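You operate a simulated robot arm through the tools that you are given. There is no shell and no other tool. Be economical: measure what you need, move in short steps, check, and stop when the job is done.

You are at the controls of a simulated robot arm. One attempt, no reset.

TASK
Load the 1921 reel and save a sharp picture of frame 27.
Fine: gate shut, lamp on; watch the display; one picture; leave that frame showing sharp and the lens dial as it is.
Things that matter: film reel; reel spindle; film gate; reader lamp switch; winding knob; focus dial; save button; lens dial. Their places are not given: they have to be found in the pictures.

The check looks at the end state, three seconds after you hand in, the way a careful person would. Anything else that was tipped, shoved, dropped, spilled or broken makes it a failure.

THE ROBOT
A 6-joint arm with a two-finger parallel gripper, fixed in place. Base frame: the origin is at the foot of the arm, x ahead of it, y to its left, z up. Units: mm, degrees, N and s.
Its first joint turns from -66.0 to 66.0 degrees. Payload 2.7 kg.
Tool frame: the origin (TCP) lies between the finger pads and is the grasp point; the fingertips stand 23 mm ahead of it; z points along the fingers, y is the line along which they close. The gripper opens to 94 mm. The fingers are 38 mm wide and 10 mm thick; the gripper's body (54 by 96 mm) begins 39 mm behind the TCP.
Orientation is that of the tool frame in the base frame, as [roll, pitch, yaw] about the fixed x, y, z axes, in that order (R = Rz(yaw) Ry(pitch) Rx(roll)). With the fingers straight down and closing along the base's y, the tool's x points along the base's -x, its y along +y and its z along -z.

THE INTERFACE
- The arm moves only by the tool play_rows. Its argument "commands" is a list of rows, each a list of 3 entries, a list of its own where there are three numbers: the shift along the tool's x, y, z in mm, then the turn, a rotation vector about the tool's x, y, z in degrees, then the closure, from 0 (fully open) to 1 (shut). In form: [[[x, y, z], [wx, wy, wz], hand], ...]. A call has 1 to 8 rows; each row is the pose to reach, as a shift and turn from the pose commanded when the call began, along the tool's axes at that moment. A row lasts 0.2 s, in which the tool goes at most 50 mm and 8.6 degrees; a call with a longer step from one row to the next is refused whole, and so is a gripper value outside its range. A pose out of reach is approached as far as the arm can. The call stops where the force on the tool passes 40 N (or 10 N more than at its start, if that is more) or the arm is blocked; 0.2 s more then pass. The fingers move at their own pace (about 45 mm/s each) and stop on an object; they squeeze with about 27 N. The grip force told is the motor's: it shows also when the fingers shut on nothing. Time passes only in rows, and 0.2 s behind the last, so rows that repeat a pose let the fingers close. It gives the time, the measured TCP pose, the force on the tool (base axes), the opening and the grip force at its end, in the units of the frame above (readings bear some noise).
- Cameras (640 x 400 px; columns grow to the right, rows downward): "scene" is fixed at [43, -418.4, 1410.8]; the picture's right is [0.94, -0.35, 0.00], its down [-0.21, -0.56, -0.80] and it looks along [0.28, 0.75, -0.59] (base axes); focal length 340 px, centre (320, 200). "wrist" rides on the gripper at [-39, 0, -44] in the tool frame; the picture's right is [0.00, -1.00, 0.00], its down [0.97, 0.00, -0.24] and it looks along [0.24, 0.00, 0.97] (tool axes); focal length 218 px, centre (320, 200).
- snapshot(camera): a new picture of that camera. No time passes.
- measure_at(camera, pixels): for up to 12 pixels [column, row] of the newest picture of that camera ("zoom" is the newest enlarged one), the place [x, y, z] in the base frame of the surface seen there, good to about 2 mm, but the place of the scene camera against the robot may be out by one fixed shift of up to 18 mm in any direction. No time passes.
- close_up(camera, box): a new picture of the part [left, top, right, bottom] of that camera's present view, enlarged. No time passes.
- job_done(): hands the job in; it is judged then, once.

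Work in short steps. Measure before you move; look again where a grasp or a placing could have gone wrong, and mend it. You have 80 turns and 54 pictures in all, those below and enlarged ones among them. Open the gripper and draw the arm clear of the work before you hand the job in, unless the task says otherwise; then end with one line.

The tools are called after ">>>" as a command line: name --argument value ..., lists and objects as JSON in quotes. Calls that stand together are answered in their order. play_rows: Moves the arm, as the interface text tells. Its arguments: {"type":"object","properties":{"commands":{"type":"array"}},"required":["commands"]} The other tools are called the same way: snapshot (camera) takes a picture; measure_at (camera, pixels) gives the place of the surface under pixels of a picture; close_up (camera, box) takes an enlarged picture of a part of a camera's view; job_done () hands the job in.

At the start:

```text
time: 0.0
ee_pos: [320.1, 206.0, 1130.0]
ee_rot: [180.0, -0.1, -180.0]
ft_force: [0.0, -0.3, 0.2]
width: 94.1
finger_force: 0.0
```

scene: 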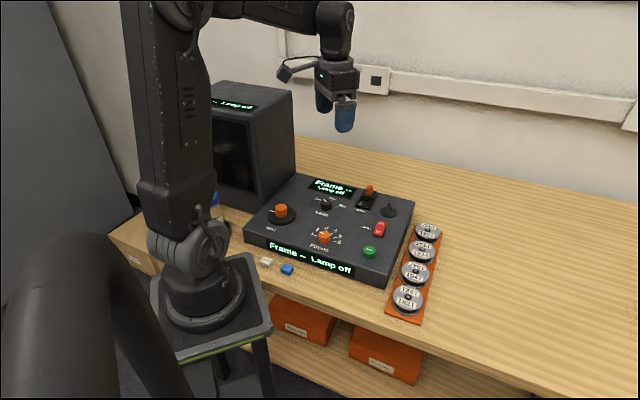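
wrist: 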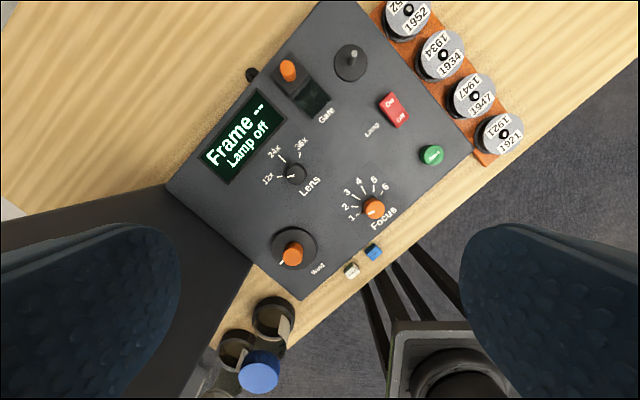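

The wrist view shows the whole console, with the 1921 reel at about (500,133). I'll enlarge the console and measure the key parts.

>>> close_up --camera "wrist" --box '[160, 0, 540, 300]'

>>> close_up --camera "scene" --box '[230, 160, 450, 330]'

>>> measure_at --camera "wrist" --pixels '[[502, 133], [473, 97], [351, 55], [353, 70], [288, 70], [312, 97], [396, 109], [432, 155], [373, 208], [292, 254], [296, 174], [390, 100]]'

```text
1.33 times, centred on (350, 150) of wrist
```

zoom: 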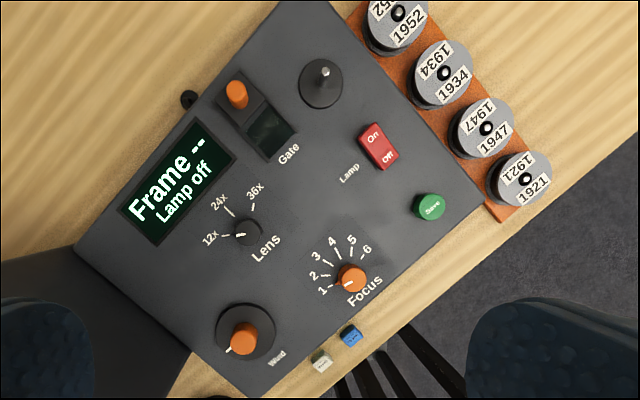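

```text
2.35 times, centred on (340, 245) of scene
```

zoom: 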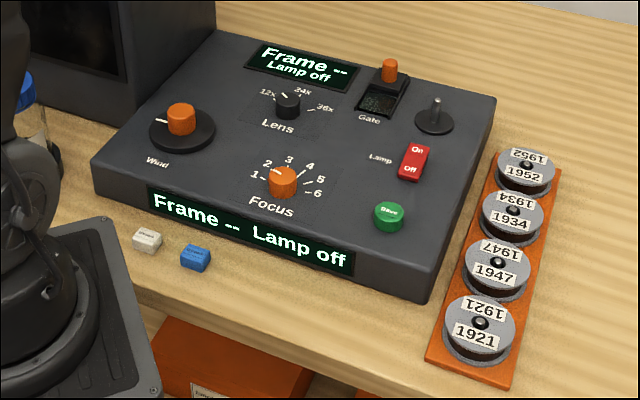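

```text
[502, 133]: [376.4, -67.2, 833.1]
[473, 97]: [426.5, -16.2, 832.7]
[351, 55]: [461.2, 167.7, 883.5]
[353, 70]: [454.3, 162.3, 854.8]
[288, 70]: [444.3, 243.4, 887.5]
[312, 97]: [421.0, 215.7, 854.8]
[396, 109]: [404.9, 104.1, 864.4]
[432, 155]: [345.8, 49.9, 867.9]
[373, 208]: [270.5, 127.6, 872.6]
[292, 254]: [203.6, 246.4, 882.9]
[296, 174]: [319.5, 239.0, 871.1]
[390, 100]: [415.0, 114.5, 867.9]
```

Now I'll measure the reel rims, the tray, the spindle and the deck. I'm using zoomed wrist views for precision.

>>> close_up --camera "wrist" --box '[420, 60, 548, 180]'

>>> measure_at --camera "wrist" --pixels '[[521, 125], [485, 143], [496, 116], [510, 153], [486, 160], [455, 170], [365, 28], [336, 60], [367, 63], [273, 236], [314, 260], [520, 160]]'

>>> close_up --camera "wrist" --box '[240, 30, 420, 150]'

```text
3.33 times, centred on (484, 120) of wrist
```

zoom: 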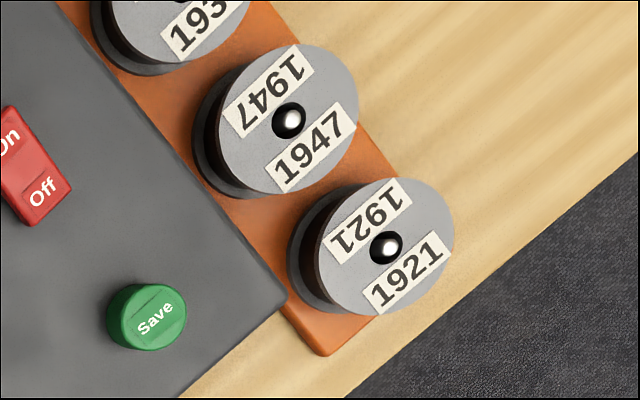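

```text
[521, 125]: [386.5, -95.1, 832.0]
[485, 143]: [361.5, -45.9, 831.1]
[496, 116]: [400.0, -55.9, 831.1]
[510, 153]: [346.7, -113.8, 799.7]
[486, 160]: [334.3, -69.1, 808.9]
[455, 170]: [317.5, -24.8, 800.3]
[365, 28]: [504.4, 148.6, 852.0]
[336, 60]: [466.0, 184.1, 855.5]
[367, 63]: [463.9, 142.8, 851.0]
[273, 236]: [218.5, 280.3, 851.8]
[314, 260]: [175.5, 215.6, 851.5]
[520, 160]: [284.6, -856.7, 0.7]
```

```text
3.33 times, centred on (330, 90) of wrist
```

zoom: 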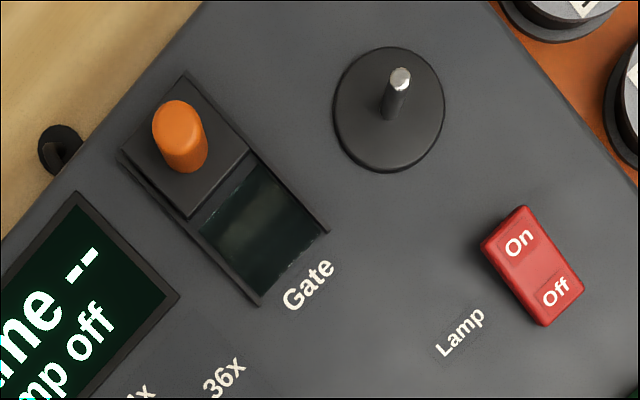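

The deck is flat at z≈851 and turned 45°. The row of reels runs along (0.71,0.71) and the 1921 hub is near (378,-69). I'll turn the tool 45° so the fingers close along the row, and move above the reel.

>>> play_rows --commands '[[[-8, -34, 21], [0, 0, 5.625], 0], [[-15, -68, 42], [0, 0, 11.25], 0], [[-22, -102, 64], [0, 0, 16.875], 0], [[-30, -137, 85], [0, 0, 22.5], 0], [[-37, -171, 106], [0, 0, 28.125], 0], [[-44, -205, 127], [0, 0, 33.75], 0], [[-51, -239, 149], [0, 0, 39.4], 0], [[-58, -274, 170], [0, 0, 45], 0]]'

>>> snapshot --camera "wrist"

```text
time: 1.8
ee_pos: [375.6, -69.5, 961.3]
ee_rot: [-179.9, 0.0, 134.9]
ft_force: [0.1, 0.4, 1.0]
width: 93.8
finger_force: 0.1
```

```text
47 pictures are left
```

wrist: 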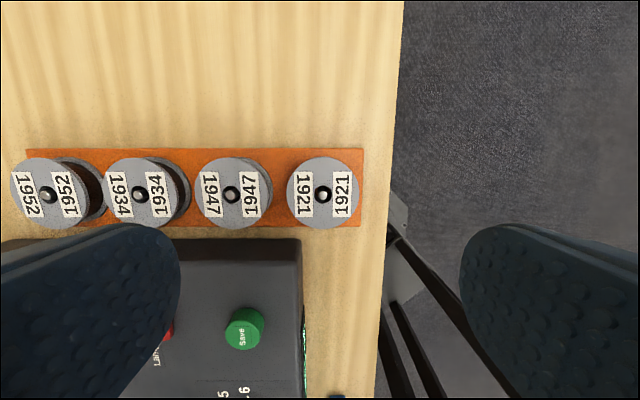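

>>> measure_at --camera "wrist" --pixels '[[323, 180], [323, 207], [323, 193], [290, 193], [356, 193], [232, 181], [232, 207], [360, 155], [323, 160], [323, 227], [278, 200], [320, 235]]'

>>> close_up --camera "wrist" --box '[180, 130, 400, 260]'

```text
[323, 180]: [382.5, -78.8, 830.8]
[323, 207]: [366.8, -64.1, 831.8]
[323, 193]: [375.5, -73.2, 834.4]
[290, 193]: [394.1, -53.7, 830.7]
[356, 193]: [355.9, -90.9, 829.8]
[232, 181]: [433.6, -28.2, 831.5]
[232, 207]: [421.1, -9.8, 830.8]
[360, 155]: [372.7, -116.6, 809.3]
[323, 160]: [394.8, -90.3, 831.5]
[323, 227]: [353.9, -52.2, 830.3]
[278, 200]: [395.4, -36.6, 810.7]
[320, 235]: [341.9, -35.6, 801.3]
```

```text
2.91 times, centred on (290, 195) of wrist
```

zoom: 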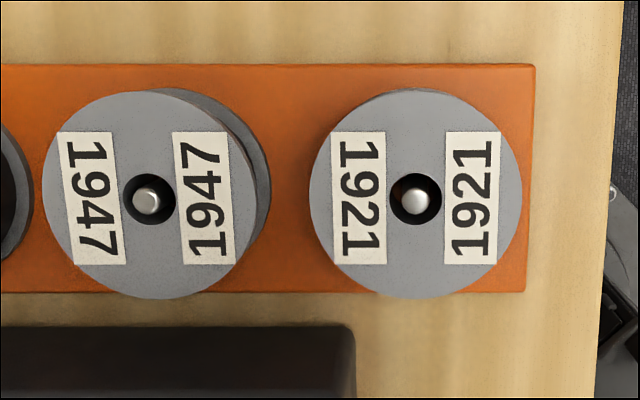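

The 1921 reel centre is about (374.8,-71.7), diameter about 54, top at z 831. The neighbouring rim is only about 20 mm away, so I'll set the opening to about 64 mm and go down to TCP z≈838.

>>> play_rows --commands '[[[-1, -2, 30], [0, 0, 0], 0.32], [[-1, -2, 50], [0, 0, 0], 0.32], [[-1, -2, 60], [0, 0, 0], 0.32], [[-1, -2, 75], [0, 0, 0], 0.32], [[-1, -2, 90], [0, 0, 0], 0.32], [[-1, -2, 105], [0, 0, 0], 0.32], [[-1, -2, 118], [0, 0, 0], 0.32], [[-1, -2, 123], [0, 0, 0], 0.32]]'

>>> snapshot --camera "wrist"

```text
time: 3.6
ee_pos: [375.3, -70.4, 836.2]
ee_rot: [-180.0, 0.0, 135.1]
ft_force: [-0.7, 0.4, -1.1]
width: 64.1
finger_force: 0.0
```

```text
45 pictures are left
```

wrist: 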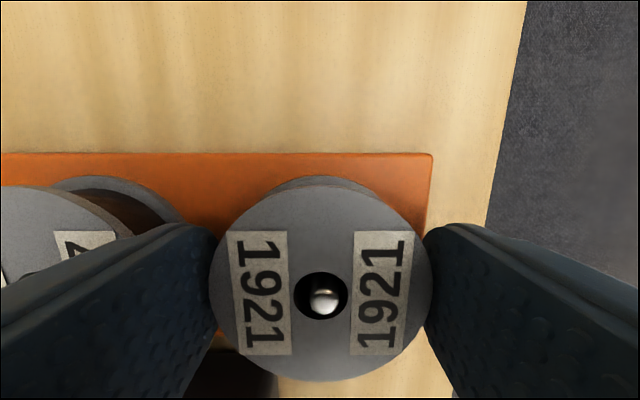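

The fingers straddle the reel, so I'll close on it and lift a little.

>>> play_rows --commands '[[[0, 0, 0], [0, 0, 0], 0.6], [[0, 0, 0], [0, 0, 0], 0.6], [[0, 0, 0], [0, 0, 0], 0.6], [[0, 0, -5], [0, 0, 0], 0.6], [[0, 0, -15], [0, 0, 0], 0.6], [[0, 0, -30], [0, 0, 0], 0.6], [[0, 0, -60], [0, 0, 0], 0.6], [[0, 0, -100], [0, 0, 0], 0.6]]'

>>> snapshot --camera "wrist"

```text
time: 5.4
ee_pos: [375.0, -70.4, 936.0]
ee_rot: [180.0, 0.1, 135.0]
ft_force: [0.8, 0.1, 0.4]
width: 37.4
finger_force: 0.0
```

```text
44 pictures are left
```

wrist: 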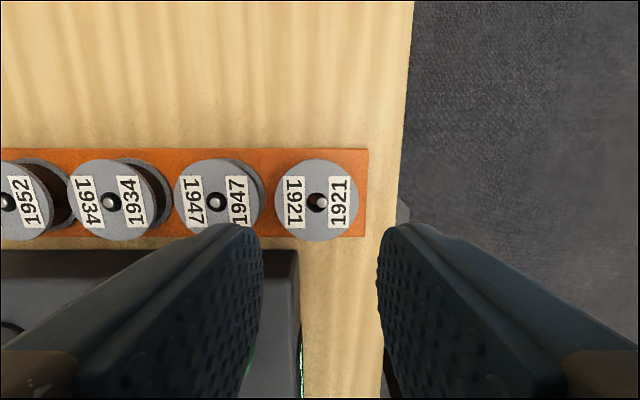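

The fingers slipped off and the reel is still on its tray peg at about (316,200). I'll measure its place again before regrasping.

>>> measure_at --camera "wrist" --pixels '[[280, 200], [352, 200], [316, 165], [316, 236], [305, 210], [327, 190], [365, 230], [290, 170], [341, 230]]'

>>> close_up --camera "wrist" --box '[240, 140, 400, 250]'

>>> close_up --camera "scene" --box '[370, 210, 460, 330]'

```text
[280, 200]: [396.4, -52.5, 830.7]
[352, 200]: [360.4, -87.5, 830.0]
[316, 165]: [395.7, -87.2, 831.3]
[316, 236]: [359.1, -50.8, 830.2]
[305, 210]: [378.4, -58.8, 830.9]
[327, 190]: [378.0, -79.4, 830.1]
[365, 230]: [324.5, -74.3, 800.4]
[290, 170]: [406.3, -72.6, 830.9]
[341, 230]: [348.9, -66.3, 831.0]
```

```text
3.64 times, centred on (320, 195) of wrist
```

zoom: 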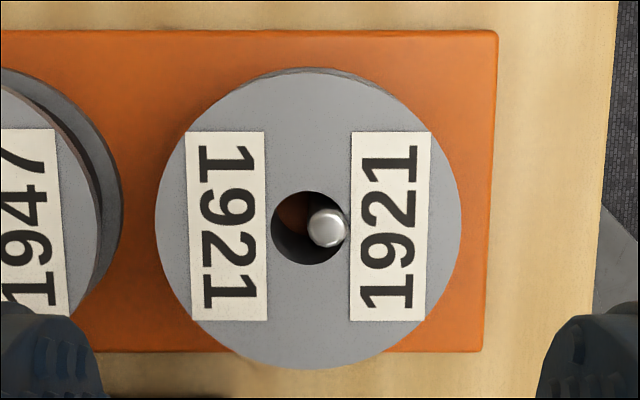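

```text
3.33 times, centred on (415, 270) of scene
```

zoom: 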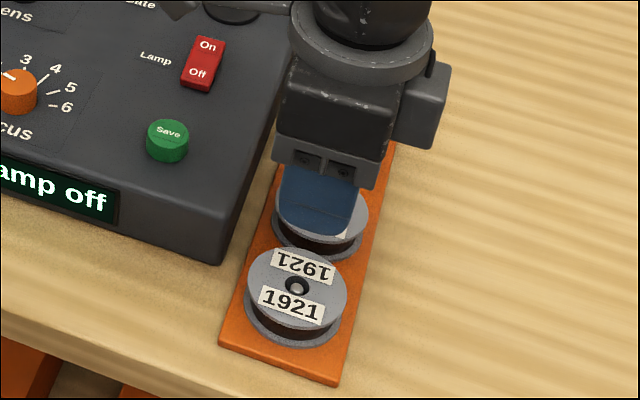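

The reel moved about 3–4 mm along the row and is now centred near (377.7,-69). I'll go down again, recentred and 1 mm lower, and squeeze with a firm command. I'll check the grip before lifting.

>>> play_rows --commands '[[[-1, 2.7, 0], [0, 0, 0], 0.32], [[-1, 2.7, 10], [0, 0, 0], 0.32], [[-1, 2.7, 30], [0, 0, 0], 0.32], [[-1, 2.7, 60], [0, 0, 0], 0.32], [[-1, 2.7, 90], [0, 0, 0], 0.32], [[-1, 2.7, 101], [0, 0, 0], 0.32]]'

>>> play_rows --commands '[[[0, 0, 0], [0, 0, 0], 1], [[0, 0, 0], [0, 0, 0], 1], [[0, 0, 0], [0, 0, 0], 1], [[0, 0, 0], [0, 0, 0], 1]]'

>>> snapshot --camera "wrist"

```text
time: 6.6
ee_pos: [380.9, -67.7, 853.6]
ee_rot: [-179.9, 0.1, 135.1]
ft_force: [-2.0, 1.1, 12.4]
width: 64.2
finger_force: 0.0
stopped in row 6: the force on the tool passed its limit (the readings are from after the stop); the commanded pose is now the measured one
```

```text
time: 7.6
ee_pos: [376.8, -72.0, 853.5]
ee_rot: [-179.5, -0.2, 134.9]
ft_force: [-16.7, -20.9, 15.8]
width: 8.4
finger_force: 26.9
stopped in row 4: the force on the tool passed its limit (the readings are from after the stop); the commanded pose is now the measured one
```

```text
41 pictures are left
```

wrist: 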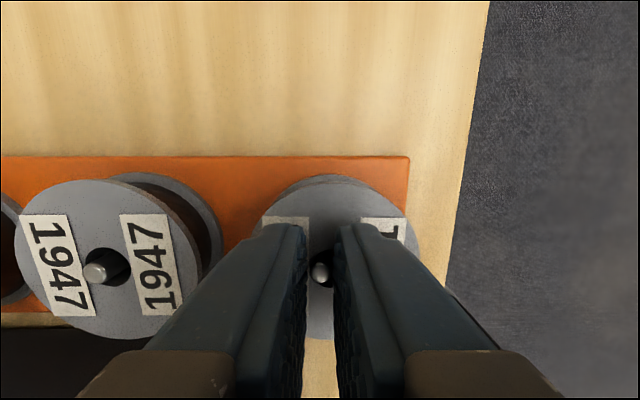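

I misjudged this. The fingertips came down on a reel top and then pinched the tray peg. I'll open a little and lift straight up, then look.

>>> play_rows --commands '[[[0, 0, 0], [0, 0, 0], 0.75], [[0, 0, 0], [0, 0, 0], 0.75], [[0, 0, -5], [0, 0, 0], 0.75], [[0, 0, -40], [0, 0, 0], 0.75], [[0, 0, -80], [0, 0, 0], 0.75], [[0, 0, -110], [0, 0, 0], 0.3]]'

>>> snapshot --camera "wrist"

```text
time: 9.0
ee_pos: [379.3, -69.2, 963.7]
ee_rot: [-179.7, -0.1, 135.0]
ft_force: [0.4, -0.2, -0.8]
width: 58.3
finger_force: 0.0
```

```text
40 pictures are left
```

wrist: 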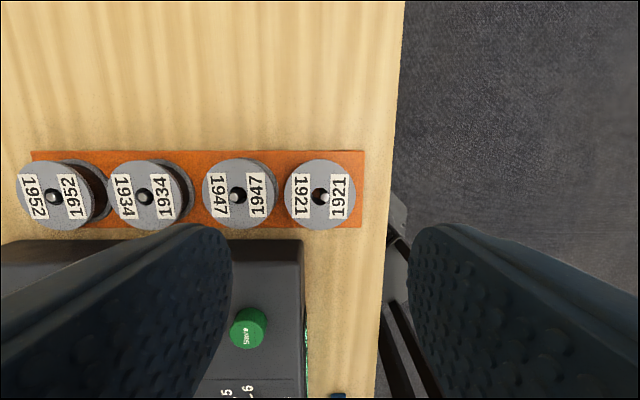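

The 1921 and 1947 reels are both still on their pegs. I'll measure them, then rotate the tool so the closing axis is along base x, which clears both the neighbouring reel and the console corner.

>>> measure_at --camera "wrist" --pixels '[[287, 195], [353, 195], [320, 161], [320, 229], [300, 247], [303, 300], [204, 193], [274, 193], [238, 160], [238, 227]]'

>>> play_rows --commands '[[[0, 0, 0], [0, 0, 7.5], 0.25], [[0, 0, 0], [0, 0, 15], 0.25], [[0, 0, 0], [0, 0, 22.5], 0.25], [[0, 0, 0], [0, 0, 30], 0.25], [[0, 0, 0], [0, 0, 37.5], 0.25], [[0, 0, 0], [0, 0, 45], 0.25], [[0, 0, 0], [0, 0, 45], 0.25]]'

>>> snapshot --camera "wrist"

```text
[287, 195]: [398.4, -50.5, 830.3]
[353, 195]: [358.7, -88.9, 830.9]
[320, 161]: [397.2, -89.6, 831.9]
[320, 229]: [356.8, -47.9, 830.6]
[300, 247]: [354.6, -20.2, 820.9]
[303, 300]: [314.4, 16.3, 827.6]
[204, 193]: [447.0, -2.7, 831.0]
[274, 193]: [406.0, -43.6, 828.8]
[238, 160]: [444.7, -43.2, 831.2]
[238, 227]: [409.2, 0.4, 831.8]
```

```text
time: 10.6
ee_pos: [379.8, -69.5, 961.8]
ee_rot: [-179.8, 0.1, 89.9]
ft_force: [0.0, 0.4, 0.0]
width: 70.2
finger_force: 0.2
```

```text
39 pictures are left
```

wrist: 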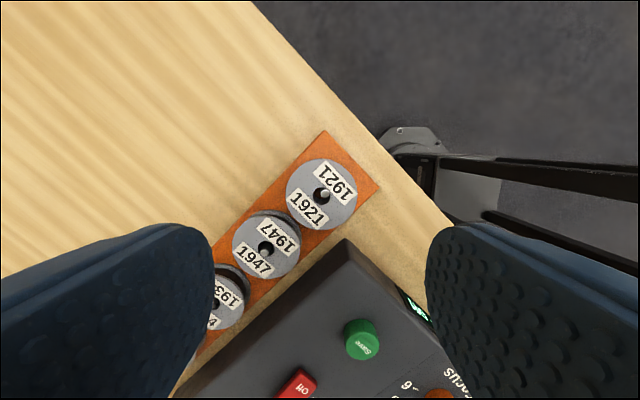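

The 1921 centre is about (378,-69.3). I'll rotate 10° more for clearance and go down with a 66 mm opening.

>>> play_rows --commands '[[[0, -1.8, 20], [0, 0, 5], 0.29], [[0, -1.8, 50], [0, 0, 10], 0.29], [[0, -1.8, 75], [0, 0, 10], 0.29], [[0, -1.8, 95], [0, 0, 10], 0.29], [[0, -1.8, 110], [0, 0, 10], 0.29], [[0, -1.8, 120], [0, 0, 10], 0.29], [[0, -1.8, 126], [0, 0, 10], 0.29]]'

>>> snapshot --camera "wrist"

```text
time: 12.2
ee_pos: [377.8, -70.5, 836.8]
ee_rot: [-179.9, 0.2, 80.0]
ft_force: [-0.4, -0.4, -0.3]
width: 66.6
finger_force: 0.0
```

```text
38 pictures are left
```

wrist: 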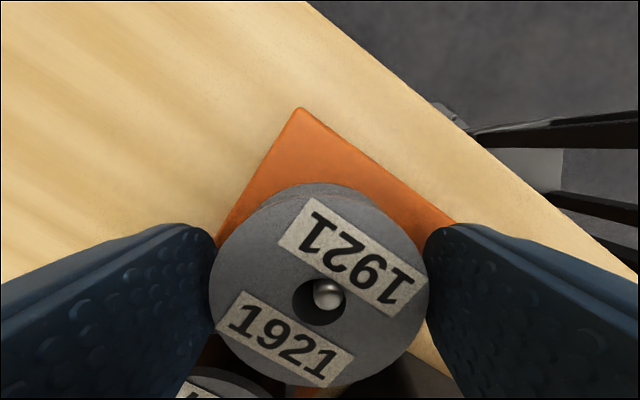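

There was no contact and the reel is centred between the fingers. Now I'll squeeze and read the grip.

>>> play_rows --commands '[[[0, 0, 1], [0, 0, 0], 0.32], [[0, 0, 1], [0, 0, 0], 1], [[0, 0, 1], [0, 0, 0], 1], [[0, 0, 1], [0, 0, 0], 1]]'

```text
time: 13.2
ee_pos: [376.7, -71.3, 836.4]
ee_rot: [-179.9, 0.2, 80.0]
ft_force: [-1.2, 1.3, 3.9]
width: 61.7
finger_force: 27.2
```

The grip reads 27 N at 61.7 mm. I'll lift slowly.

>>> play_rows --commands '[[[0, 0, -3], [0, 0, 0], 1], [[0, 0, -8], [0, 0, 0], 1], [[0, 0, -16], [0, 0, 0], 1], [[0, 0, -26], [0, 0, 0], 1], [[0, 0, -40], [0, 0, 0], 1], [[0, 0, -60], [0, 0, 0], 1], [[0, 0, -85], [0, 0, 0], 1]]'

>>> snapshot --camera "wrist"

```text
time: 14.8
ee_pos: [375.4, -70.1, 919.3]
ee_rot: [-179.9, 0.3, 79.9]
ft_force: [-0.2, 0.4, -0.7]
width: 61.7
finger_force: 27.3
```

```text
37 pictures are left
```

wrist: 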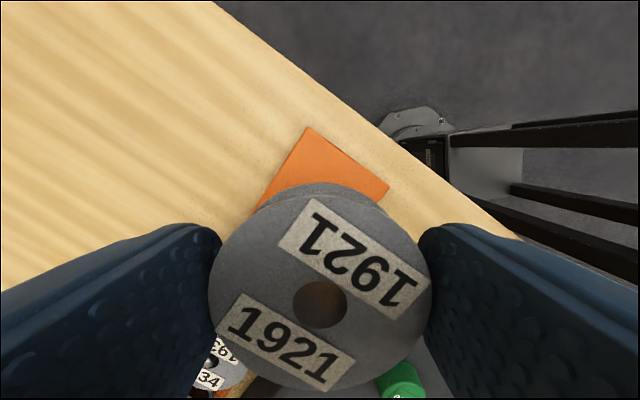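

The reel is held level. I'll move it up and past the spindle, to about (470,235,965), so the wrist camera can see the spindle.

>>> play_rows --commands '[[[30, 4, -25], [0, 0, 0], 1], [[70, 9, -45], [0, 0, 0], 1], [[112, 14, -45], [0, 0, 0], 1], [[154, 20, -45], [0, 0, 0], 1], [[196, 25, -45], [0, 0, 0], 1], [[238, 30, -45], [0, 0, 0], 1], [[280, 36, -45], [0, 0, 0], 1], [[317, 40.5, -45], [0, 0, 0], 1]]'

>>> snapshot --camera "wrist"

```text
time: 16.6
ee_pos: [471.0, 236.4, 963.4]
ee_rot: [-179.8, 0.2, 79.8]
ft_force: [0.2, 0.2, -1.1]
width: 61.9
finger_force: 26.7
```

```text
36 pictures are left
```

wrist: 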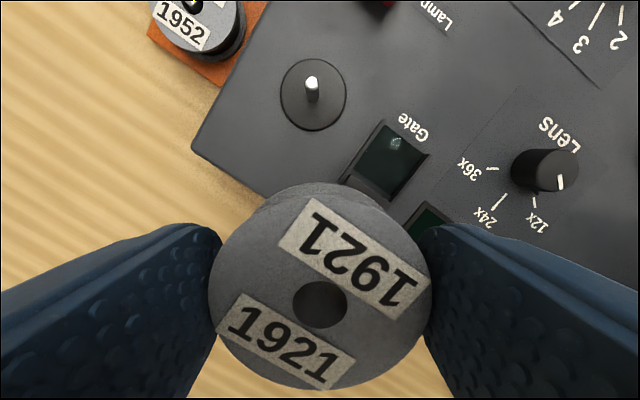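

>>> close_up --camera "wrist" --box '[260, 40, 370, 140]'

>>> measure_at --camera "wrist" --pixels '[[311, 80], [283, 95], [344, 95], [313, 65], [313, 127], [293, 305], [347, 305], [320, 281], [320, 329], [305, 120], [332, 120], [290, 83]]'

```text
4.00 times, centred on (315, 90) of wrist
```

zoom: 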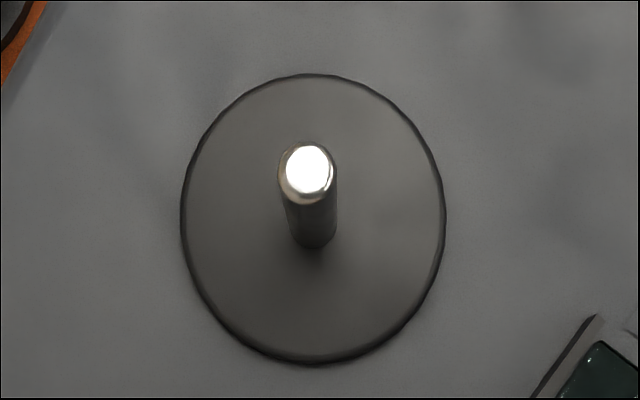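

```text
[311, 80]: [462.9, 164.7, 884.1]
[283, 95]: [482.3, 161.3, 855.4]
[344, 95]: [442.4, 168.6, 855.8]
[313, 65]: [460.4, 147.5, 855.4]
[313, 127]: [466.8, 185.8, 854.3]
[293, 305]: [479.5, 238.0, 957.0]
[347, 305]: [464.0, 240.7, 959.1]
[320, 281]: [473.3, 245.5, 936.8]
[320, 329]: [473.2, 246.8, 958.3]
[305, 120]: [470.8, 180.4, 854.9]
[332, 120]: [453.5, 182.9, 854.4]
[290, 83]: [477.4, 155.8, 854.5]
```

The spindle axis is at about (462.6,165.2) with its tip at z 884. The reel hole is at about (471.6,238.5) and the reel bottom at TCP−26. I'll bring the hole over the spindle and stop just above it to check.

>>> play_rows --commands '[[[-37, 2, 0], [0, 0, 0], 1], [[-73.8, 3.9, 0], [0, 0, 0], 1], [[-73.8, 3.9, 25], [0, 0, 0], 1], [[-73.8, 3.9, 45], [0, 0, 0], 1], [[-73.8, 3.9, 45], [0, 0, 0], 1]]'

>>> close_up --camera "wrist" --box '[240, 240, 400, 360]'

>>> close_up --camera "scene" --box '[310, 130, 470, 250]'

```text
time: 17.8
ee_pos: [463.6, 163.4, 918.7]
ee_rot: [-179.9, 0.1, 80.1]
ft_force: [0.8, 0.5, -1.6]
width: 61.6
finger_force: 27.0
```

```text
3.33 times, centred on (320, 300) of wrist
```

zoom: 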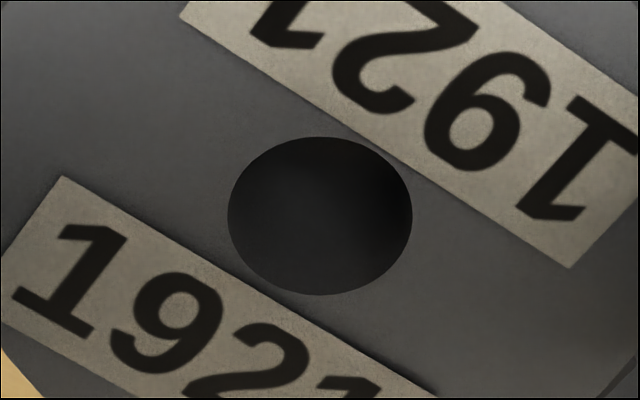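

```text
3.33 times, centred on (390, 190) of scene
```

zoom: 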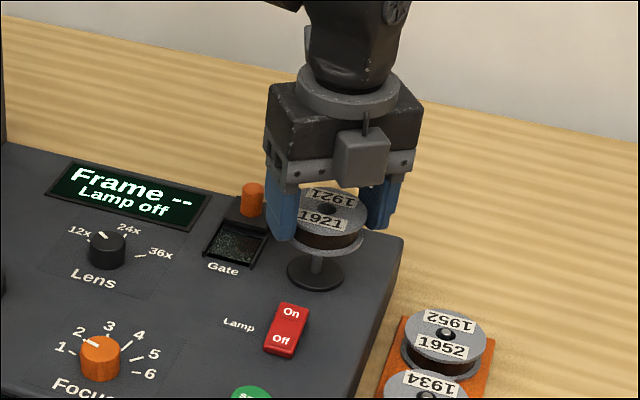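

The alignment looks right, with about 1 mm to correct in x. I'll descend gently and watch the force.

>>> play_rows --commands '[[[0, -1, 3], [0, 0, 0], 1], [[0, -1, 7], [0, 0, 0], 1], [[0, -1, 11], [0, 0, 0], 1], [[0, -1, 15], [0, 0, 0], 1], [[0, -1, 19], [0, 0, 0], 1]]'

>>> close_up --camera "wrist" --box '[240, 240, 400, 360]'

```text
time: 19.0
ee_pos: [463.0, 162.7, 900.8]
ee_rot: [-179.8, 0.2, 80.1]
ft_force: [-0.5, -0.9, -1.7]
width: 61.6
finger_force: 27.1
```

```text
3.33 times, centred on (320, 300) of wrist
```

zoom: 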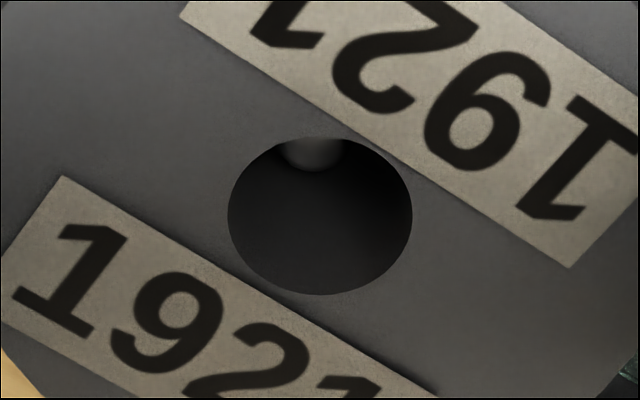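

The spindle is inside the hole, at (315,150) in the zoom. I'll lower the rest of the way onto the disc.

>>> play_rows --commands '[[[0, 0, 5], [0, 0, 0], 1], [[0, 0, 10], [0, 0, 0], 1], [[0, 0, 14], [0, 0, 0], 1], [[0, 0, 17], [0, 0, 0], 1], [[0, 0, 19], [0, 0, 0], 1]]'

>>> close_up --camera "wrist" --box '[200, 170, 440, 390]'

>>> close_up --camera "scene" --box '[310, 130, 470, 250]'

```text
time: 20.2
ee_pos: [461.8, 161.2, 882.3]
ee_rot: [-180.0, 0.1, 80.0]
ft_force: [0.0, 0.4, 0.7]
width: 61.6
finger_force: 27.0
```

```text
1.82 times, centred on (320, 280) of wrist
```

zoom: 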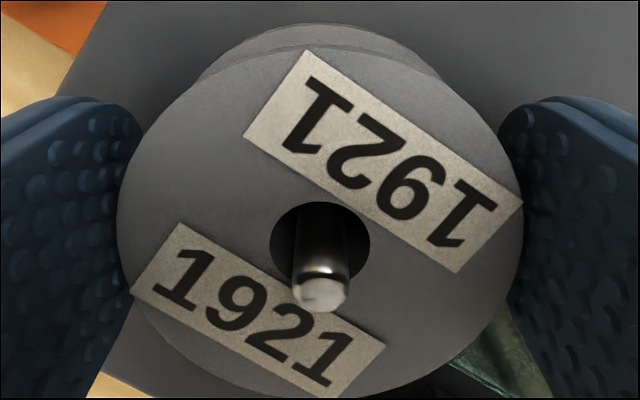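

```text
3.33 times, centred on (390, 190) of scene
```

zoom: 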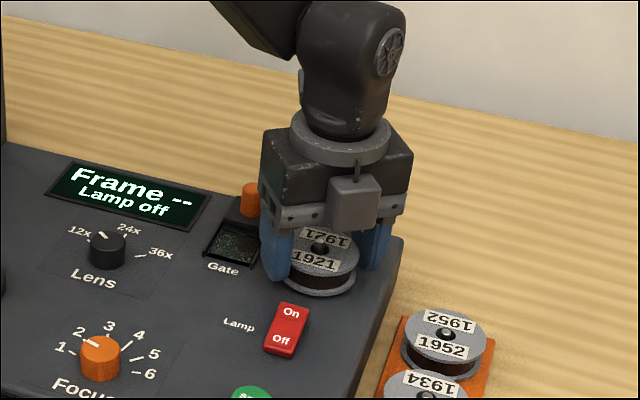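

The reel is about 1 mm off the disc. I'll touch down and release modestly.

>>> play_rows --commands '[[[0, 0, 1], [0, 0, 0], 1], [[0, 0, 1.5], [0, 0, 0], 0.3], [[0, 0, 1.5], [0, 0, 0], 0.25], [[0, 0, -5], [0, 0, 0], 0.25], [[0, 0, -25], [0, 0, 0], 0.25], [[0, 0, -50], [0, 0, 0], 0.25], [[0, 0, -85], [0, 0, 0], 0.25]]'

>>> snapshot --camera "wrist"

>>> close_up --camera "scene" --box '[230, 160, 450, 330]'

```text
time: 21.8
ee_pos: [462.2, 159.9, 967.6]
ee_rot: [-179.8, 0.3, 80.0]
ft_force: [-0.5, 0.2, -0.1]
width: 70.4
finger_force: 0.1
```

```text
29 pictures are left
```

wrist: 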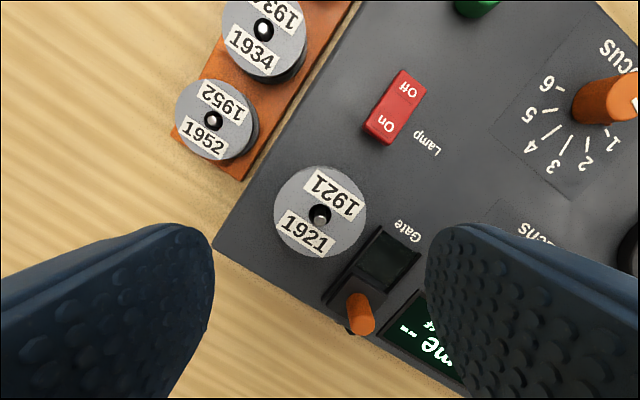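

```text
2.35 times, centred on (340, 245) of scene
```

zoom: 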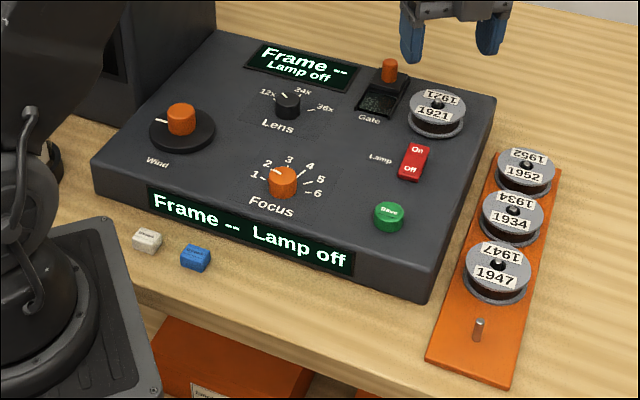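

The 1921 reel sits on the spindle. Next is the gate: its orange knob is at (358,313) in the wrist view. I'll measure the knob, the window ends and the other controls nearby.

>>> measure_at --camera "wrist" --pixels '[[356, 298], [366, 328], [358, 313], [354, 291], [322, 300], [375, 228], [420, 243], [398, 262], [385, 310], [410, 82], [383, 122], [397, 105]]'

>>> close_up --camera "wrist" --box '[300, 180, 460, 350]'

```text
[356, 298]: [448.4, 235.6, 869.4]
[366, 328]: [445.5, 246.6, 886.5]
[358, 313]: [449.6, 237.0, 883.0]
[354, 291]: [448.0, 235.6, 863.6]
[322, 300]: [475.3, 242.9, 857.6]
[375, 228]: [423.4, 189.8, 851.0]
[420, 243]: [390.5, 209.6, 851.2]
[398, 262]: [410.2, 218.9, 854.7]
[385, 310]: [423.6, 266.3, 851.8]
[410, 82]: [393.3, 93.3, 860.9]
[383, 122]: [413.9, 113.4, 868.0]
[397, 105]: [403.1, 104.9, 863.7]
```

```text
2.35 times, centred on (380, 265) of wrist
```

zoom: 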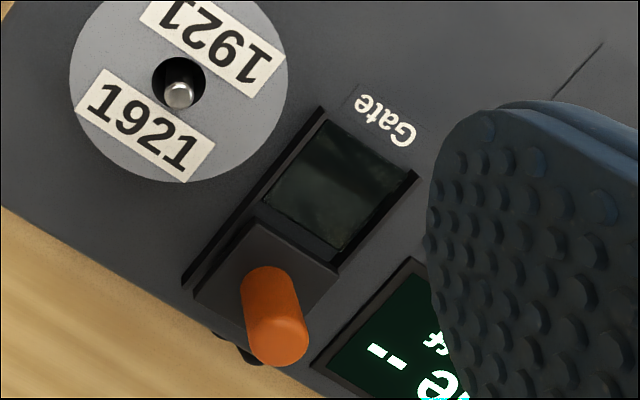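

The gate knob is centred at about (446,243), from z 863 to 888, and must slide along (-0.7,-0.7). I'll turn back to yaw 135 so the fingers straddle it along the slide direction, and stop above it.

>>> play_rows --commands '[[[11, -4, 0], [0, 0, -8], 0.5], [[22, -8, 0], [0, 0, -16], 0.5], [[34, -13, 0], [0, 0, -24], 0.5], [[45, -17, 2], [0, 0, -32], 0.5], [[57, -22, 5], [0, 0, -40], 0.5], [[68, -26, 8], [0, 0, -48], 0.5], [[79, -30.2, 12], [0, 0, -55], 0.5], [[79, -30.2, 12], [0, 0, -55], 0.5]]'

>>> snapshot --camera "wrist"

```text
time: 23.6
ee_pos: [446.2, 245.7, 954.9]
ee_rot: [-179.8, 0.0, 135.0]
ft_force: [0.3, 0.3, 0.7]
width: 46.7
finger_force: 0.0
```

```text
26 pictures are left
```

wrist: 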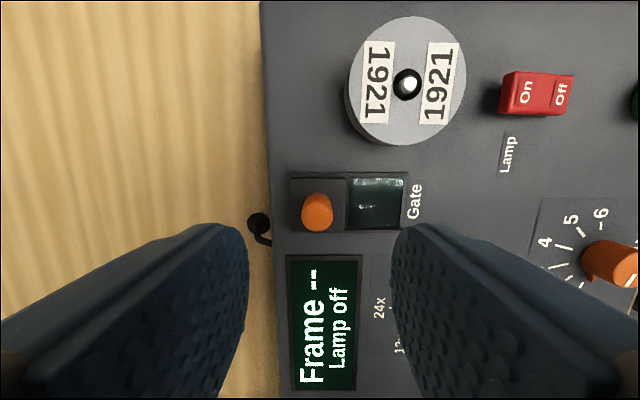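

>>> measure_at --camera "wrist" --pixels '[[317, 200], [317, 208], [303, 206], [331, 206], [347, 204], [404, 204], [290, 204]]'

```text
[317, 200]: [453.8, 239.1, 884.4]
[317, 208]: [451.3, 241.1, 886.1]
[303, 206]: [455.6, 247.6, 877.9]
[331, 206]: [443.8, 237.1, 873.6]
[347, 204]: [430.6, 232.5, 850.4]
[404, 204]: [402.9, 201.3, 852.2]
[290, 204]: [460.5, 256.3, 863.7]
```

The knob centre is about (451,241). I'll descend around it with the tips just above the slide plate.

>>> play_rows --commands '[[[-6.7, 0.3, 10], [0, 0, 0], 0.5], [[-6.7, 0.3, 30], [0, 0, 0], 0.5], [[-6.7, 0.3, 50], [0, 0, 0], 0.5], [[-6.7, 0.3, 64], [0, 0, 0], 0.5], [[-6.7, 0.3, 64], [0, 0, 0], 0.65], [[-6.7, 0.3, 64], [0, 0, 0], 0.72]]'

>>> snapshot --camera "wrist"

```text
time: 25.0
ee_pos: [451.1, 242.3, 892.3]
ee_rot: [-179.9, -0.1, 135.0]
ft_force: [0.6, 0.0, 0.2]
width: 26.3
finger_force: 0.0
```

```text
25 pictures are left
```

wrist: 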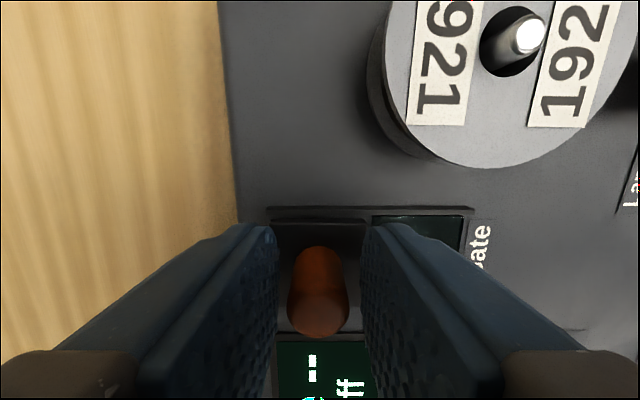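

The knob is between the fingers at (318,290). I'll push it along −tool-y, toward the window.

>>> play_rows --commands '[[[0, -6, 0], [0, 0, 0], 0.72], [[0, -12, 0], [0, 0, 0], 0.72], [[0, -18, 0], [0, 0, 0], 0.72], [[0, -24, 0], [0, 0, 0], 0.72], [[0, -30, 0], [0, 0, 0], 0.72], [[0, -36, 0], [0, 0, 0], 0.72], [[0, -41, 0], [0, 0, 0], 0.72], [[0, -46, 0], [0, 0, 0], 0.72]]'

>>> snapshot --camera "wrist"

```text
time: 26.8
ee_pos: [419.8, 209.3, 890.8]
ee_rot: [-179.9, 0.0, 134.9]
ft_force: [2.0, 3.8, -0.4]
width: 28.2
finger_force: 1.8
```

```text
24 pictures are left
```

wrist: 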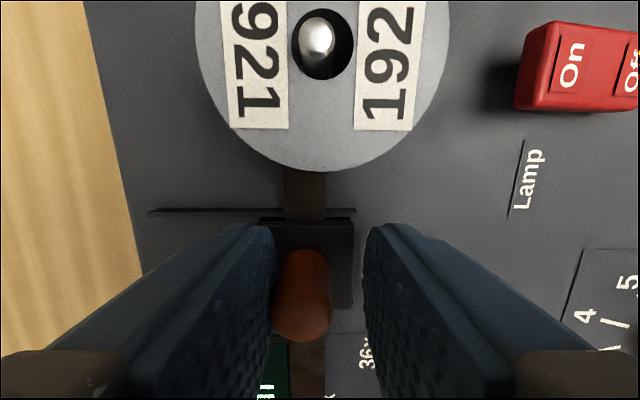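

The film is now threaded and the plate is almost at the rail end (col 355 against 357). I'll nudge a few mm more to confirm the stop, then back off and rise.

>>> play_rows --commands '[[[0, -3, 0], [0, 0, 0], 0.72], [[0, -5, 0], [0, 0, 0], 0.72]]'

>>> play_rows --commands '[[[0, 3, 0], [0, 0, 0], 0.6], [[0, 3, -20], [0, 0, 0], 0.6], [[0, 3, -50], [0, 0, 0], 0.6], [[0, 3, -80], [0, 0, 0], 0.6]]'

>>> snapshot --camera "wrist"

```text
time: 27.4
ee_pos: [417.1, 206.2, 892.2]
ee_rot: [179.8, 0.0, 134.9]
ft_force: [13.0, 12.2, -6.1]
width: 34.3
finger_force: 8.5
```

```text
time: 28.4
ee_pos: [418.1, 206.5, 972.2]
ee_rot: [-179.8, 0.0, 135.0]
ft_force: [0.7, 0.5, 0.6]
width: 37.3
finger_force: 0.0
```

```text
23 pictures are left
```

wrist: 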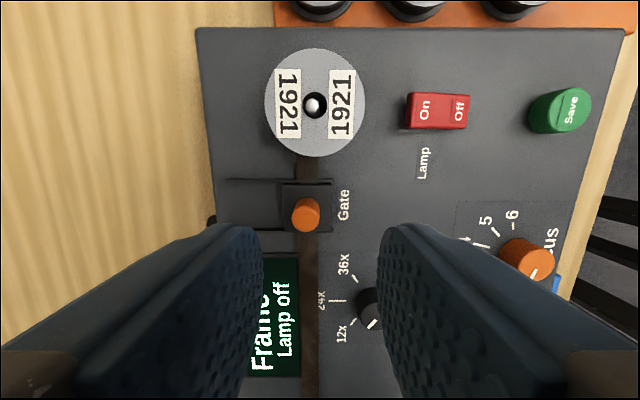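

The gate is shut, with the film running through it. Next is the lamp rocker, so I'll measure its On end and the remaining controls.

>>> measure_at --camera "wrist" --pixels '[[411, 110], [440, 110], [467, 110], [425, 97], [425, 122], [568, 100], [568, 92], [528, 250], [510, 250], [540, 262], [525, 275], [368, 300]]'

>>> close_up --camera "wrist" --box '[390, 70, 640, 300]'

```text
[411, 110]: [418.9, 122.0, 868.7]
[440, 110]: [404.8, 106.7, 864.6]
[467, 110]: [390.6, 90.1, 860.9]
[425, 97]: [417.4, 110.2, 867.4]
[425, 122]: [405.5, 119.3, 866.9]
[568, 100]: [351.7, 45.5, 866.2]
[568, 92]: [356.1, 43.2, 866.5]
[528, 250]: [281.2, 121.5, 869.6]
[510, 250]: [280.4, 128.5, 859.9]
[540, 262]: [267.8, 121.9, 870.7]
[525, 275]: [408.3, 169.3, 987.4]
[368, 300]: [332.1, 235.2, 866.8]
```

```text
1.74 times, centred on (515, 185) of wrist
```

zoom: 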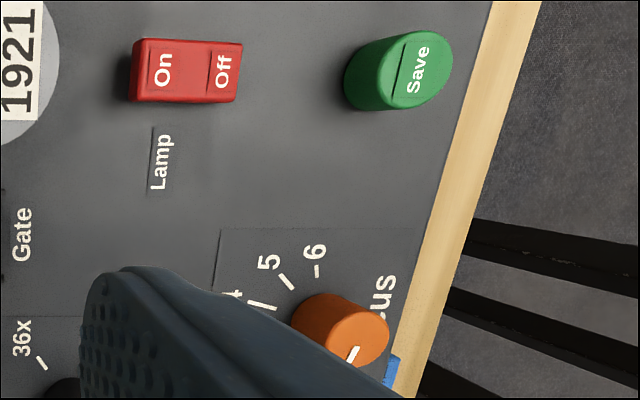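

The rocker centre is (405,106), with its On end raised at (419,122,869). I'll close the fingers and hover over the outer On end.

>>> play_rows --commands '[[[-20, -21, 0], [0, 0, 0], 1], [[-40, -42, 0], [0, 0, 0], 1], [[-61.8, -64, 10], [0, 0, 0], 1], [[-61.8, -64, 40], [0, 0, 0], 1], [[-61.8, -64, 65], [0, 0, 0], 1], [[-61.8, -64, 75], [0, 0, 0], 1]]'

>>> play_rows --commands '[[[0, 0, 4], [0, 0, 0], 1], [[0, 0, 7], [0, 0, 0], 1], [[0, 0, 10], [0, 0, 0], 1], [[0, 0, 12], [0, 0, 0], 1], [[0, 0, 14], [0, 0, 0], 1]]'

>>> close_up --camera "scene" --box '[230, 160, 450, 330]'

```text
time: 29.8
ee_pos: [415.2, 119.0, 896.8]
ee_rot: [-179.8, 0.0, 135.1]
ft_force: [-0.1, 0.0, 0.1]
width: 0.0
finger_force: 26.9
```

```text
time: 31.2
ee_pos: [415.4, 117.5, 885.6]
ee_rot: [-179.7, -0.1, 135.0]
ft_force: [-5.1, -1.4, 8.0]
width: 0.0
finger_force: 27.0
stopped in row 5: the force on the tool passed its limit (the readings are from after the stop); the commanded pose is now the measured one
```

```text
2.35 times, centred on (340, 245) of scene
```

zoom: 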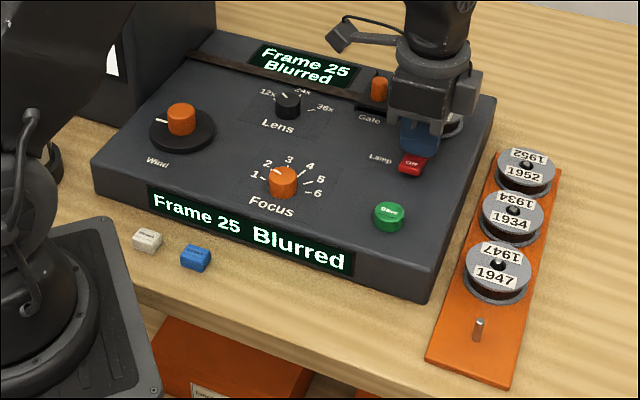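

The lamp is on, and the display reads "Frame 25 Blurred". I'll lift off, and measure the winding knob and the nearby monitor from the scene camera, with known points to calibrate it.

>>> play_rows --commands '[[[0, 0, -20], [0, 0, 0], 1], [[0, 0, -60], [0, 0, 0], 1], [[0, 0, -100], [0, 0, 0], 1]]'

>>> snapshot --camera "scene"

>>> measure_at --camera "scene" --pixels '[[281, 207], [281, 215], [270, 212], [292, 150], [292, 95], [285, 175], [255, 205], [369, 247], [324, 234], [215, 90], [240, 200], [300, 180]]'

```text
time: 32.0
ee_pos: [416.8, 119.0, 985.6]
ee_rot: [-179.8, 0.0, 134.9]
ft_force: [0.7, 0.4, -0.5]
width: 0.1
finger_force: 27.2
```

```text
20 pictures are left
```

scene: 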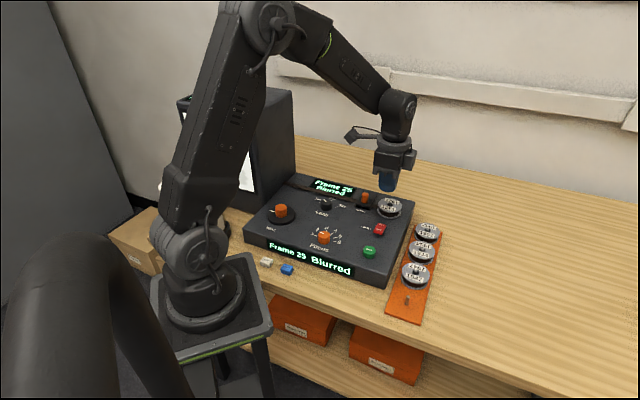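

```text
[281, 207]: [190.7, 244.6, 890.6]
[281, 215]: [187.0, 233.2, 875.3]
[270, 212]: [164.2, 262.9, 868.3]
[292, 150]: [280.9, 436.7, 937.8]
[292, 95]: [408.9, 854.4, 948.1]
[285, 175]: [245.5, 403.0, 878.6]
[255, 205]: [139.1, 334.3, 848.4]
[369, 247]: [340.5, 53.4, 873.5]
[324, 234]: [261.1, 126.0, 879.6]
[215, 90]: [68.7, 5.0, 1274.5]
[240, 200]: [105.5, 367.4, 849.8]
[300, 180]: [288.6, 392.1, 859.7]
```

The monitor is about 100 mm clear of the winding knob. I'll move above the knob.

>>> play_rows --commands '[[[40, -11, 0], [0, 0, 0], 0.3], [[80, -22, 0], [0, 0, 0], 0.3], [[120, -32, 0], [0, 0, 0], 0.3], [[160, -43, 0], [0, 0, 0], 0.3], [[200, -54, 0], [0, 0, 0], 0.3], [[240, -64, 5], [0, 0, 0], 0.3], [[240, -64, 15], [0, 0, 0], 0.3]]'

>>> snapshot --camera "wrist"

```text
time: 33.3
ee_pos: [234.7, 219.7, 984.5]
ee_rot: [-179.9, 0.4, 134.1]
ft_force: [16.8, -26.0, 7.8]
width: 65.8
finger_force: 0.1
stopped in row 6: the force on the tool passed its limit (the readings are from after the stop); the commanded pose is now the measured one
```

```text
19 pictures are left
```

wrist: 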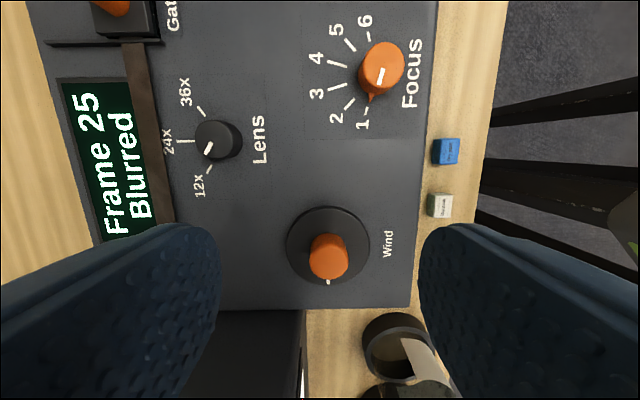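

I touched something on the −r side, probably the monitor. I'll back off and measure where it is.

>>> play_rows --commands '[[[-15, 0, -5], [0, 0, 0], 0.3], [[-30, 0, -10], [0, 0, 0], 0.3]]'

>>> snapshot --camera "scene"

>>> snapshot --camera "wrist"

```text
time: 33.9
ee_pos: [252.8, 201.8, 994.2]
ee_rot: [-179.8, 0.4, 134.3]
ft_force: [-0.2, 0.5, 0.7]
width: 65.8
finger_force: 0.0
```

```text
18 pictures are left
```

scene: 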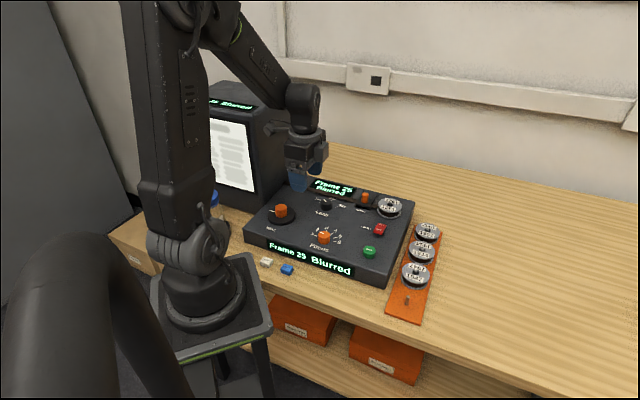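

```text
17 pictures are left
```

wrist: 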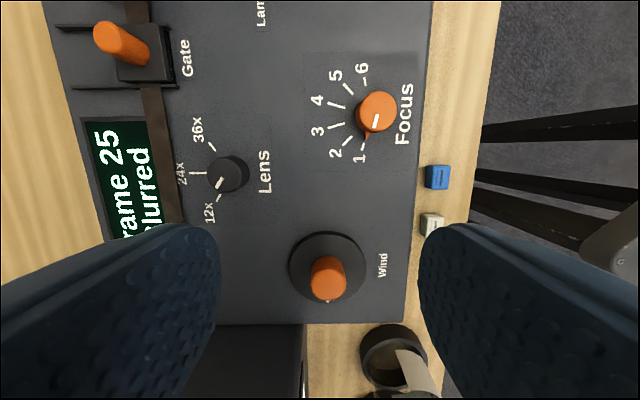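

The cable bracket on the tool's +x side touched the monitor, which looks unmoved. I'll measure the monitor edge and the knob, then come in with the bracket pointing away from it.

>>> measure_at --camera "wrist" --pixels '[[327, 270], [327, 290], [312, 262], [295, 322], [303, 335], [260, 340], [290, 265], [365, 265], [327, 235], [328, 300], [400, 352], [375, 330]]'

>>> close_up --camera "scene" --box '[180, 80, 360, 260]'

```text
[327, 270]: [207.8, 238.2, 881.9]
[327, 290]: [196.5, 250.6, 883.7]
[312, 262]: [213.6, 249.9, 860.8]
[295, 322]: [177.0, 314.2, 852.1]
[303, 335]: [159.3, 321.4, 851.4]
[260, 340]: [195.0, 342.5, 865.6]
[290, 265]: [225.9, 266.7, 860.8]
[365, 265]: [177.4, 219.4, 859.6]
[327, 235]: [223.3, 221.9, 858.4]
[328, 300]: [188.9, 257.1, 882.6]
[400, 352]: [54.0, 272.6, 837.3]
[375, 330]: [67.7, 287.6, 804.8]
```

```text
2.22 times, centred on (270, 170) of scene
```

zoom: 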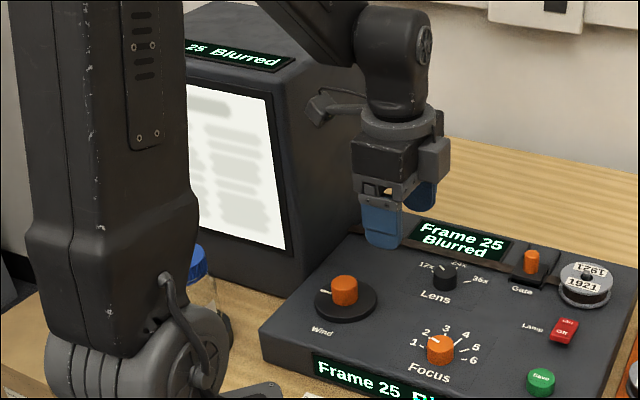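

The knob is centred at (202,244), top at z 883, and the monitor face is about 75 mm away. I'll turn the tool to yaw ≈240, here and clear of the monitor, so the bracket points away.

>>> play_rows --commands '[[[-10, 0, 0], [0, 0, -8], 0.35], [[-20, 0, 0], [0, 0, -16], 0.4], [[-20, 0, 0], [0, 0, -24], 0.4], [[-20, 0, 0], [0, 0, -32], 0.4], [[-20, 0, 0], [0, 0, -40], 0.4], [[-20, 0, 0], [0, 0, -48], 0.4], [[-20, 0, 0], [0, 0, -56], 0.4], [[-20, 0, 0], [0, 0, -64], 0.4]]'

>>> play_rows --commands '[[[0, 0, 0], [0, 0, -8], 0.4], [[0, 0, 0], [0, 0, -16], 0.4], [[0, 0, 0], [0, 0, -24], 0.4], [[0, 0, 0], [0, 0, -32], 0.4], [[0, 0, 0], [0, 0, -41], 0.4]]'

```text
time: 35.7
ee_pos: [267.6, 186.2, 994.0]
ee_rot: [-179.6, 0.0, -161.6]
ft_force: [-0.1, -0.1, 0.4]
width: 56.7
finger_force: 0.1
```

```text
refused: row 5 steps farther than a row can; nothing moved
```

>>> play_rows --commands '[[[0, 0, 0], [0, 0, -8], 0.4], [[0, 0, 0], [0, 0, -16], 0.4], [[0, 0, 0], [0, 0, -24], 0.4], [[10, 17, 10], [0, 0, -32], 0.4], [[20, 35, 25], [0, 0, -40], 0.4], [[32, 55, 40], [0, 0, -41], 0.4], [[44, 75.6, 55], [0, 0, -41], 0.4], [[44, 75.6, 64], [0, 0, -41], 0.4]]'

>>> snapshot --camera "wrist"

```text
time: 37.5
ee_pos: [201.6, 243.9, 930.4]
ee_rot: [-179.7, -0.2, -120.7]
ft_force: [-1.1, -0.2, 0.3]
width: 56.7
finger_force: 0.1
```

```text
15 pictures are left
```

wrist: 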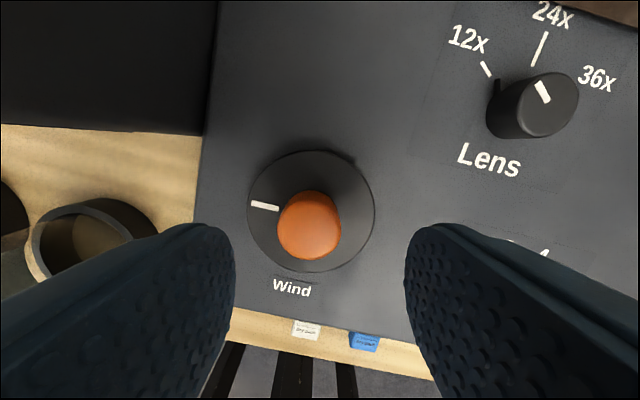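

>>> measure_at --camera "wrist" --pixels '[[309, 230], [309, 222], [282, 225], [339, 225], [309, 247], [248, 211], [374, 211], [309, 152], [311, 270], [540, 95]]'

```text
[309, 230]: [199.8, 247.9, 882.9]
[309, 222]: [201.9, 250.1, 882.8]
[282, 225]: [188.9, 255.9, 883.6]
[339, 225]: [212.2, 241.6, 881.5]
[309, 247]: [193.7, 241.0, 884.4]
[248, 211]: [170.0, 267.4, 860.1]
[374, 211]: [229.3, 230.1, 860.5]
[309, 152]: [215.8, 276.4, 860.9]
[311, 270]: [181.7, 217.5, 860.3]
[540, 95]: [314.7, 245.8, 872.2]
```

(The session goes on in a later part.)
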